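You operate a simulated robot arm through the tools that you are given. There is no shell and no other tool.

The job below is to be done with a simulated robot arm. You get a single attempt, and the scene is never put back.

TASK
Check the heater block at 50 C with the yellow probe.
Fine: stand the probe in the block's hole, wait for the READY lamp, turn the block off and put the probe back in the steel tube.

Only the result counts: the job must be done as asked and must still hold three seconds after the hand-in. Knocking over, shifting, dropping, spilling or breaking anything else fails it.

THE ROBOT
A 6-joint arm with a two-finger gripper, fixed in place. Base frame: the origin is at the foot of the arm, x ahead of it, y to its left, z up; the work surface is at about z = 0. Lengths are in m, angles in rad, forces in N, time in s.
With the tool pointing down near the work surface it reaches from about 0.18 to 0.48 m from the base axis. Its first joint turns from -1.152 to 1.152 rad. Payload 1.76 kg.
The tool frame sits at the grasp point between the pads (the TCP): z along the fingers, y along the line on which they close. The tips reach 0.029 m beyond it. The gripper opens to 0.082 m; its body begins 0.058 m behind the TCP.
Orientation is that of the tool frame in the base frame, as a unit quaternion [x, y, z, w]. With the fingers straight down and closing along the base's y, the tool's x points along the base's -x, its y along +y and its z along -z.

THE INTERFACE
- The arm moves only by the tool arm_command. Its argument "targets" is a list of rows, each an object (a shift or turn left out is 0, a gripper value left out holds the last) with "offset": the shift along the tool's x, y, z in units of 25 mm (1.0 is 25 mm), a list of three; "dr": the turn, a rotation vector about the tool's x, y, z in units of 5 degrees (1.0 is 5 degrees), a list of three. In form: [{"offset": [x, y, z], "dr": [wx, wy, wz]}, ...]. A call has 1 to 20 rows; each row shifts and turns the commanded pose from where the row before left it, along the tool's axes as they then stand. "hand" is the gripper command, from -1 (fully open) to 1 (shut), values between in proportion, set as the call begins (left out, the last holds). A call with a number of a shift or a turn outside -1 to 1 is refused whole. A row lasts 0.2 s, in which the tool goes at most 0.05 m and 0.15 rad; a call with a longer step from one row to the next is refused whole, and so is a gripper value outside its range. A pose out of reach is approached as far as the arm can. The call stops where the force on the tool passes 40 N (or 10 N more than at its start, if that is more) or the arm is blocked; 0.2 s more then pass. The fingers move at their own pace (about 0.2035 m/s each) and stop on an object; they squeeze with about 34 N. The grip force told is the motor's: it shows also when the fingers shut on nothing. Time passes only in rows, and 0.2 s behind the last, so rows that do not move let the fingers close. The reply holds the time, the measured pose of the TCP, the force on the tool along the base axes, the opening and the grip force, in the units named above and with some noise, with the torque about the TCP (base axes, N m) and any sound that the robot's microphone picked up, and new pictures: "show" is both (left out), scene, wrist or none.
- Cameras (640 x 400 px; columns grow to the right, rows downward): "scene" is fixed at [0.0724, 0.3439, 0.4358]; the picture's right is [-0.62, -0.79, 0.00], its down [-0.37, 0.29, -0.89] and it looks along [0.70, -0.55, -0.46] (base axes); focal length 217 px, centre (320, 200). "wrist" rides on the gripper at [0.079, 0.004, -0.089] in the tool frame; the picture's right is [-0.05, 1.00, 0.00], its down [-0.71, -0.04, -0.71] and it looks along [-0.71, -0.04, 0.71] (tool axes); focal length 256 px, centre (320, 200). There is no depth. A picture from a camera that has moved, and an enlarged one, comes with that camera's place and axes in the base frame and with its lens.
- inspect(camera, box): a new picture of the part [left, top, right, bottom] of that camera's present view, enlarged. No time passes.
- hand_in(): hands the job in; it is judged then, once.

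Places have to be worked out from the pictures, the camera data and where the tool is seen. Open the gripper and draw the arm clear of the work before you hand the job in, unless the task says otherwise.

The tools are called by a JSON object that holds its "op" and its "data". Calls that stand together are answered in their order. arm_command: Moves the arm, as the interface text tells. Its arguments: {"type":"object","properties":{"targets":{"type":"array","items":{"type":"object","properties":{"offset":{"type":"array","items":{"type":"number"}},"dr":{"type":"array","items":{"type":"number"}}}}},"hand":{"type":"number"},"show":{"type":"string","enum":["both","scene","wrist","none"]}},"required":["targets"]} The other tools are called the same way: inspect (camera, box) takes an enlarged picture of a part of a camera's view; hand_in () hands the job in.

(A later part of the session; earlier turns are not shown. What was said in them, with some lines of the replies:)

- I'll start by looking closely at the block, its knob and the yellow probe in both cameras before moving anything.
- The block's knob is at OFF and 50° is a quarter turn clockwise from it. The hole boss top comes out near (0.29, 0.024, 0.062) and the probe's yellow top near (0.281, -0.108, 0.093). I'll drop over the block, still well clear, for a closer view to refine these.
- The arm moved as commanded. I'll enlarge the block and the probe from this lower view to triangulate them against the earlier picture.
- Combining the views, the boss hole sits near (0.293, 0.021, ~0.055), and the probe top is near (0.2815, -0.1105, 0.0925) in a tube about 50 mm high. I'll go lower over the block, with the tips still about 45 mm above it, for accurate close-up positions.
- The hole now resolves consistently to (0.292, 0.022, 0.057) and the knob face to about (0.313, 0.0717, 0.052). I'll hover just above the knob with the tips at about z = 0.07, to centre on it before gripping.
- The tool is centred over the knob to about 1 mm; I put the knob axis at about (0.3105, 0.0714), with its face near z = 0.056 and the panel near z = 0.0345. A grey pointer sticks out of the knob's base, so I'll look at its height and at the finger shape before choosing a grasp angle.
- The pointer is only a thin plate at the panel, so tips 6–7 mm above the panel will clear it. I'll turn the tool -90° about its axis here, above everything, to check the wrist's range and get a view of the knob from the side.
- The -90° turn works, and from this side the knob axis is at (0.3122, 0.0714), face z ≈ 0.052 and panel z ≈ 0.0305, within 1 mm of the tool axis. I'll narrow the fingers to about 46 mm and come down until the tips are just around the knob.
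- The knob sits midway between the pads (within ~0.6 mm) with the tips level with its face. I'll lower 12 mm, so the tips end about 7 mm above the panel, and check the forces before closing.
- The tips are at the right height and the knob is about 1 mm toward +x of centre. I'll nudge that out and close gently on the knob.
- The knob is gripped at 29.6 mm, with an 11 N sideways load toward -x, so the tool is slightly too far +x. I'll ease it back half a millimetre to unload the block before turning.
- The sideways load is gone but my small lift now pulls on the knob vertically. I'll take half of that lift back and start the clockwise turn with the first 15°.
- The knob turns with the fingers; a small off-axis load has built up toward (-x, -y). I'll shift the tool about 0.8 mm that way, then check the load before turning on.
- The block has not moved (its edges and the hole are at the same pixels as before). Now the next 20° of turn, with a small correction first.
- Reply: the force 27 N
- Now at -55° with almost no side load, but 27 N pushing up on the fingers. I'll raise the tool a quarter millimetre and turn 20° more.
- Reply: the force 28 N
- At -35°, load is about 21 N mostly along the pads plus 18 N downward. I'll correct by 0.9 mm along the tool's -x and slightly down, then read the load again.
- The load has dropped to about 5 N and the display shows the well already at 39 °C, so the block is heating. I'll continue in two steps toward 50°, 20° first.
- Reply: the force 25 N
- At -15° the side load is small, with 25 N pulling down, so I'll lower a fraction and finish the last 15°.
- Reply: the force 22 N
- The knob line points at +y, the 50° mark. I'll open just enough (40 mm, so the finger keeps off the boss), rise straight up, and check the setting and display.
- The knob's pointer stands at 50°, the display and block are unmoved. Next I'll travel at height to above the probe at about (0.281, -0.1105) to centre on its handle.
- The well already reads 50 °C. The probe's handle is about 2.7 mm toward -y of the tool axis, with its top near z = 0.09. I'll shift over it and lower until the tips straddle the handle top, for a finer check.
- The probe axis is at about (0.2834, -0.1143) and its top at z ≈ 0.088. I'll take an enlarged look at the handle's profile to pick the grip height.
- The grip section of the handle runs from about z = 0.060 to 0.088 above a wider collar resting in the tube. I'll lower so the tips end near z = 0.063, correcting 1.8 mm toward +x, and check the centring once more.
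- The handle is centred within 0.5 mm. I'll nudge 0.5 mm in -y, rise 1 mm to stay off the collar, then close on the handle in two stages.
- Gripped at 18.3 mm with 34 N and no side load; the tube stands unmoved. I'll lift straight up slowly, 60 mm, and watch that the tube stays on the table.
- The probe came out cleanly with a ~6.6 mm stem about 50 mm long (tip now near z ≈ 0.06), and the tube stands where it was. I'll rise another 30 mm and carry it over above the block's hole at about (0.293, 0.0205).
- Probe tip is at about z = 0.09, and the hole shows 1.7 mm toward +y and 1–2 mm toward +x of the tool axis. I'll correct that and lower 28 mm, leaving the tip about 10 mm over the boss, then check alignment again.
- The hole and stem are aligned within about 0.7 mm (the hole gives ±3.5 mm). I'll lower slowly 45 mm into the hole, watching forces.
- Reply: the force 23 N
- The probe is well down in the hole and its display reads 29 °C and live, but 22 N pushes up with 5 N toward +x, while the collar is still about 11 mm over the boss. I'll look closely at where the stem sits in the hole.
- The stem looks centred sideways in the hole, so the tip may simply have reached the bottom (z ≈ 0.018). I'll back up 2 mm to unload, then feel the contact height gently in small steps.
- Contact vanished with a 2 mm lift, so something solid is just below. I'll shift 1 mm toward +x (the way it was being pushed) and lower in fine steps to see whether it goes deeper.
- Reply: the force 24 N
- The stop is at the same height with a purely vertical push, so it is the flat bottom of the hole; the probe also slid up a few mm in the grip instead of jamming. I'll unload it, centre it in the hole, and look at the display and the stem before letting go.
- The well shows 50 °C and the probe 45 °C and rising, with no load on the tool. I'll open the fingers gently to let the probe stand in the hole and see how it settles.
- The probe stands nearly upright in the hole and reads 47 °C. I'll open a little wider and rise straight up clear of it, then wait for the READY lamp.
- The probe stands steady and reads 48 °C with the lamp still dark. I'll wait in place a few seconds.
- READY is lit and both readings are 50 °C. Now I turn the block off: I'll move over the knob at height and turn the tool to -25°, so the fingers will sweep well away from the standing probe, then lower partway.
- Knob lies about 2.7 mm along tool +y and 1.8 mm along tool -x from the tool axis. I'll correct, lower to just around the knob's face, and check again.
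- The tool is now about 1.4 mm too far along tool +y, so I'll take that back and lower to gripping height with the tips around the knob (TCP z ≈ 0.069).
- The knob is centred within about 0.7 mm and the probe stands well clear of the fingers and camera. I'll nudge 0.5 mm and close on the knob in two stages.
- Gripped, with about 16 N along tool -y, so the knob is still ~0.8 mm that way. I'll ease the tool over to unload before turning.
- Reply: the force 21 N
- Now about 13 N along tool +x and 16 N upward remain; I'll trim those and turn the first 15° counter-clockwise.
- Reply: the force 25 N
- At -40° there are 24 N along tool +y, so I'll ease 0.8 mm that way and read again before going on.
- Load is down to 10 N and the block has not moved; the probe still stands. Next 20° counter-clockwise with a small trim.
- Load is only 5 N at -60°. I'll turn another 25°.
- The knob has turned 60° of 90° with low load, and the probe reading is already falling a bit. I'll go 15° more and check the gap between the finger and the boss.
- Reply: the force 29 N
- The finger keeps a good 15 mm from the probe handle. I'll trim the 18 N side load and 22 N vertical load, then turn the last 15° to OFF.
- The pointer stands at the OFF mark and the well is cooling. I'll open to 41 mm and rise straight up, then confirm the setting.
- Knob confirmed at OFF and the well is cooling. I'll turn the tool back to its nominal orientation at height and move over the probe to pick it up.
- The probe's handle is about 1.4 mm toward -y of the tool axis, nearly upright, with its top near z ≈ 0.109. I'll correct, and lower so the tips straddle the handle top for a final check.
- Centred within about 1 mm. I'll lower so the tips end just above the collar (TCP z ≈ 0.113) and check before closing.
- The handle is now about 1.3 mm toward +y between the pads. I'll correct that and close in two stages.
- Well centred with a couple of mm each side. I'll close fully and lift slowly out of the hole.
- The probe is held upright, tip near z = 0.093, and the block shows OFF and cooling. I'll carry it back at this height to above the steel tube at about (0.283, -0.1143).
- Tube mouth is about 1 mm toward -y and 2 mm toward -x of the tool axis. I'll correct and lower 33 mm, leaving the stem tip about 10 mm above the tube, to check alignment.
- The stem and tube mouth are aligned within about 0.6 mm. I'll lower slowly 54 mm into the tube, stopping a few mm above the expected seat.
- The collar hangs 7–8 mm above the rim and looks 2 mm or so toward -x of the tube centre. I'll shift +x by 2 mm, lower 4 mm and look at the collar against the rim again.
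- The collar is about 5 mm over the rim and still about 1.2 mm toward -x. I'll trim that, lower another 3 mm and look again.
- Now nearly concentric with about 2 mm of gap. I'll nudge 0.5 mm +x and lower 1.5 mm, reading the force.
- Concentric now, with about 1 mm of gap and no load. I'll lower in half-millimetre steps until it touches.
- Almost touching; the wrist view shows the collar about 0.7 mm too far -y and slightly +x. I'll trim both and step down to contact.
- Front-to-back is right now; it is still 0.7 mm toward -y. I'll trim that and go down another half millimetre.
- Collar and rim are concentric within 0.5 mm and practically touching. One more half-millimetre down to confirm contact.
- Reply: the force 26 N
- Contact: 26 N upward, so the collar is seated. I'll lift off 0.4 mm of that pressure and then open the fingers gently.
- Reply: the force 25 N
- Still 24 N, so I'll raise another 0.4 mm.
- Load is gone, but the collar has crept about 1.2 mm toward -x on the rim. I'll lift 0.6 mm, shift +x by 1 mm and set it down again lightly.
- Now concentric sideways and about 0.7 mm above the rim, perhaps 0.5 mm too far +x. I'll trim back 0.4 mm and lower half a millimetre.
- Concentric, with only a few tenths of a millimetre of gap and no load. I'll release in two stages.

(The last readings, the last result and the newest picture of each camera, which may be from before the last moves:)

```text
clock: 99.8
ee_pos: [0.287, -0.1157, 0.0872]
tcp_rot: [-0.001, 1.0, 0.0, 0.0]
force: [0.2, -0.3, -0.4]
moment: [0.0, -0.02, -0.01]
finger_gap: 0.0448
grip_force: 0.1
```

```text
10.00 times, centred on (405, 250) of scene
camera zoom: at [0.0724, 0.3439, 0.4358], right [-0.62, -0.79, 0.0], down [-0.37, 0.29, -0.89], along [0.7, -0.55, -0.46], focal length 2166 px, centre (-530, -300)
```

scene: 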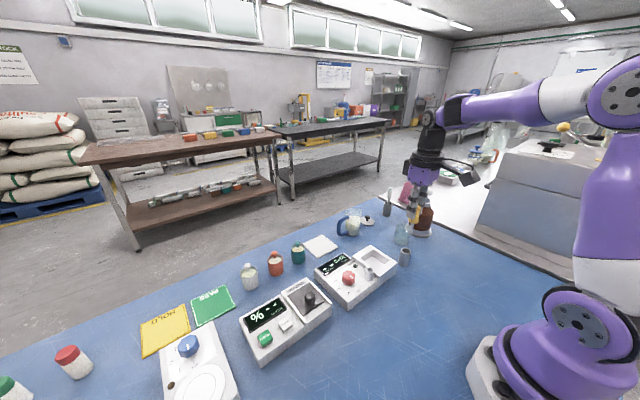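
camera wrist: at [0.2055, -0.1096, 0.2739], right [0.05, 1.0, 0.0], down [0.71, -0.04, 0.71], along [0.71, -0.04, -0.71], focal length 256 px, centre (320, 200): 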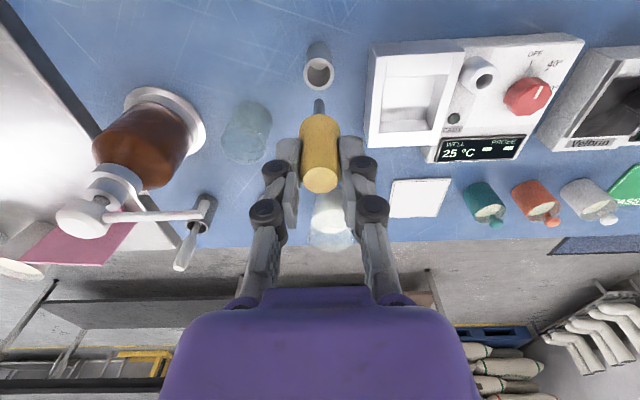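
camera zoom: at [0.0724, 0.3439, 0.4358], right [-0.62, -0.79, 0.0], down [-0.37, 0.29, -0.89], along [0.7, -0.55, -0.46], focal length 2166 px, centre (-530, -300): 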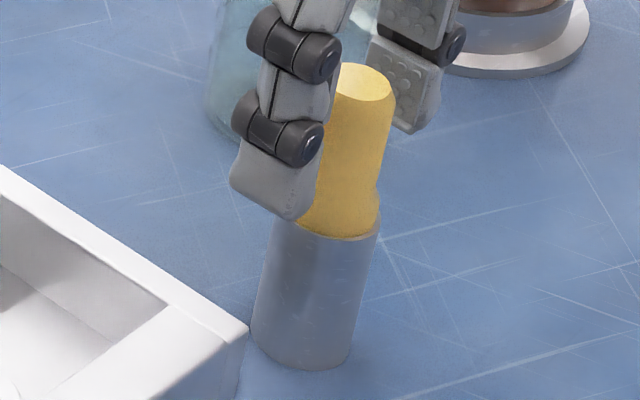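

The probe stands upright and concentric in the steel tube. I'll rise straight up well clear and then check the whole scene.

{"op": "arm_command", "data": {"targets": [{"offset": [0, 0, -0.3]}, {"offset": [0, 0, -0.6]}, {"offset": [0, 0, -0.9]}, {"offset": [0, 0, -1]}, {"offset": [0, 0, -1]}, {"offset": [0, 0, -1]}, {"offset": [0, 0, -1]}, {"offset": [0, 0, -1]}, {"offset": [0, 0, -0.8]}, {"offset": [0.2, 0.5, 0]}, {"offset": [0.2, 0.6, 0]}, {"offset": [0.2, 0.6, 0]}, {"offset": [0, 0.6, 0]}, {}], "hand": -0.5, "show": "both"}}

{"op": "inspect", "data": {"camera": "scene", "box": [300, 200, 440, 310]}}

{"op": "inspect", "data": {"camera": "scene", "box": [385, 230, 425, 270]}}

```text
clock: 102.8
ee_pos: [0.2703, -0.0553, 0.2796]
tcp_rot: [-0.001, 1.0, 0.002, 0.0]
force: [-0.6, 0.4, 0.4]
moment: [-0.01, 0.01, 0.01]
finger_gap: 0.0613
grip_force: 0.2
camera wrist: at [0.1908, -0.0512, 0.3689], right [0.05, 1.0, 0.0], down [0.71, -0.04, 0.71], along [0.71, -0.04, -0.71], focal length 256 px, centre (320, 200)
```

scene: 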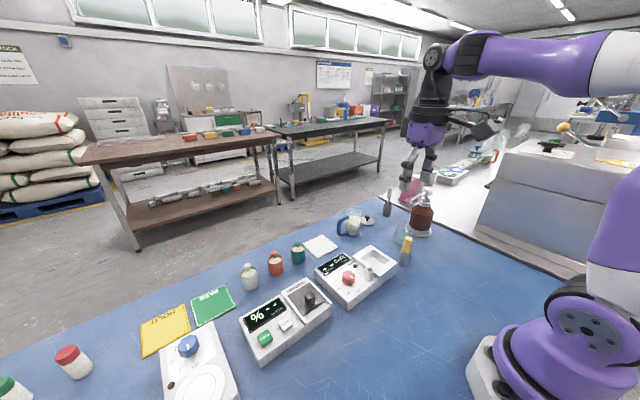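
wrist: 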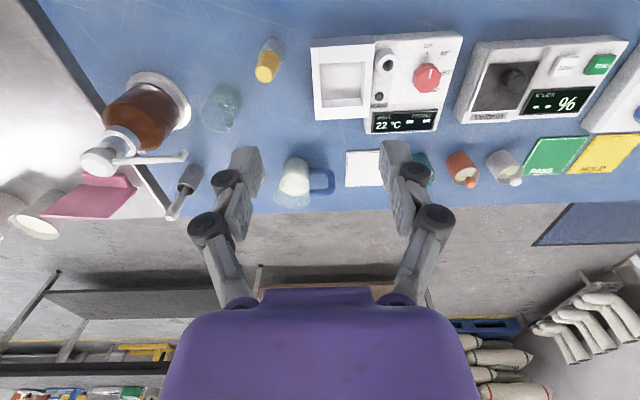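

```text
3.64 times, centred on (370, 255) of scene
camera zoom: at [0.0724, 0.3439, 0.4358], right [-0.62, -0.79, 0.0], down [-0.37, 0.29, -0.89], along [0.7, -0.55, -0.46], focal length 788 px, centre (138, 0)
```

zoom: 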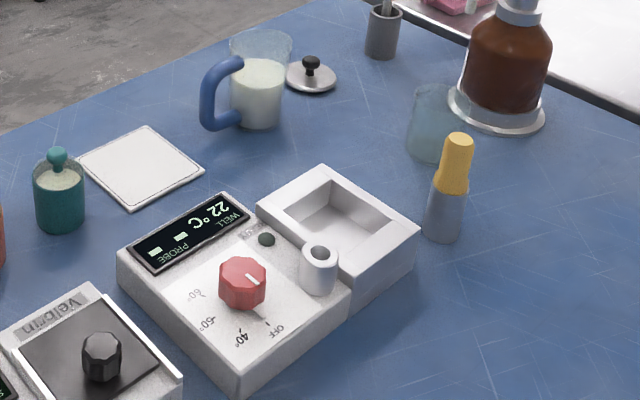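

```text
10.00 times, centred on (405, 250) of scene
camera zoom: at [0.0724, 0.3439, 0.4358], right [-0.62, -0.79, 0.0], down [-0.37, 0.29, -0.89], along [0.7, -0.55, -0.46], focal length 2166 px, centre (-530, -300)
```

zoom: 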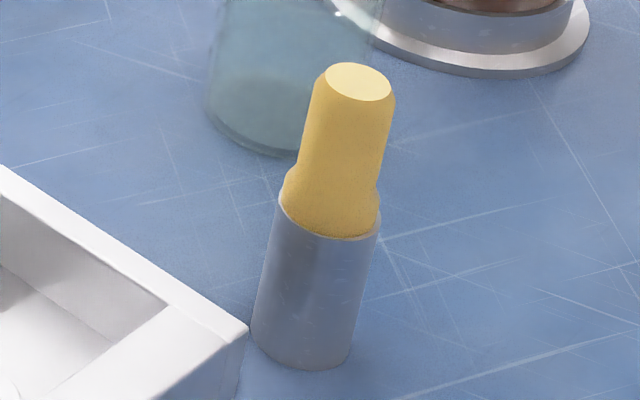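

The picture matches the start: the block is unmoved with its knob at OFF and the well cooled to 22 °C, and the probe is seated in its tube in the original place. I'll open the gripper fully, settle for a moment clear of the work, and take one last look at the knob.

{"op": "arm_command", "data": {"targets": [{"offset": [0, 0, -0.5]}, {}, {}, {}, {}, {}], "hand": -1, "show": "none"}}

{"op": "inspect", "data": {"camera": "wrist", "box": [300, 20, 480, 140]}}

```text
clock: 104.2
ee_pos: [0.2716, -0.0556, 0.2909]
tcp_rot: [-0.001, 1.0, 0.0, 0.0]
force: [-0.6, -0.2, 0.5]
moment: [0.01, 0.0, 0.01]
finger_gap: 0.0817
grip_force: 0.0
```

```text
3.33 times, centred on (390, 80) of wrist
camera zoom: at [0.1913, -0.0515, 0.3811], right [0.05, 1.0, 0.0], down [0.71, -0.04, 0.71], along [0.71, -0.04, -0.71], focal length 853 px, centre (87, 600)
```

zoom: 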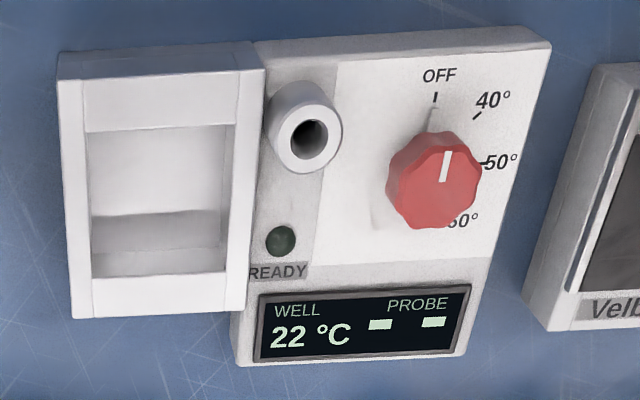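

The knob's pointer is at OFF, the well reads 22 °C, the probe is back in the steel tube, and the open gripper is well clear. I'm handing in.

{"op": "hand_in", "data": {}}

```text
The job is handed in.
```

The heater block was checked at 50 °C with the yellow probe. The READY lamp lit with the well and the probe both reading 50 °C.

- **Block:** I set the knob to 50°. After READY lit, I turned it back to OFF. In the last view the pointer is at OFF and the well has cooled to 22 °C.
- **Probe in the block:** It stood on the bottom of the hole, with its collar a little above the boss. It slipped up a few millimetres in the grip when it touched bottom.
- **Probe put back:** It is back in the steel tube, upright and centred, in the tube's original place.
- **Everything else:** I saw nothing knocked over or shifted. The block and tube are where they were at the start.

The gripper is open and the arm is clear of the work.
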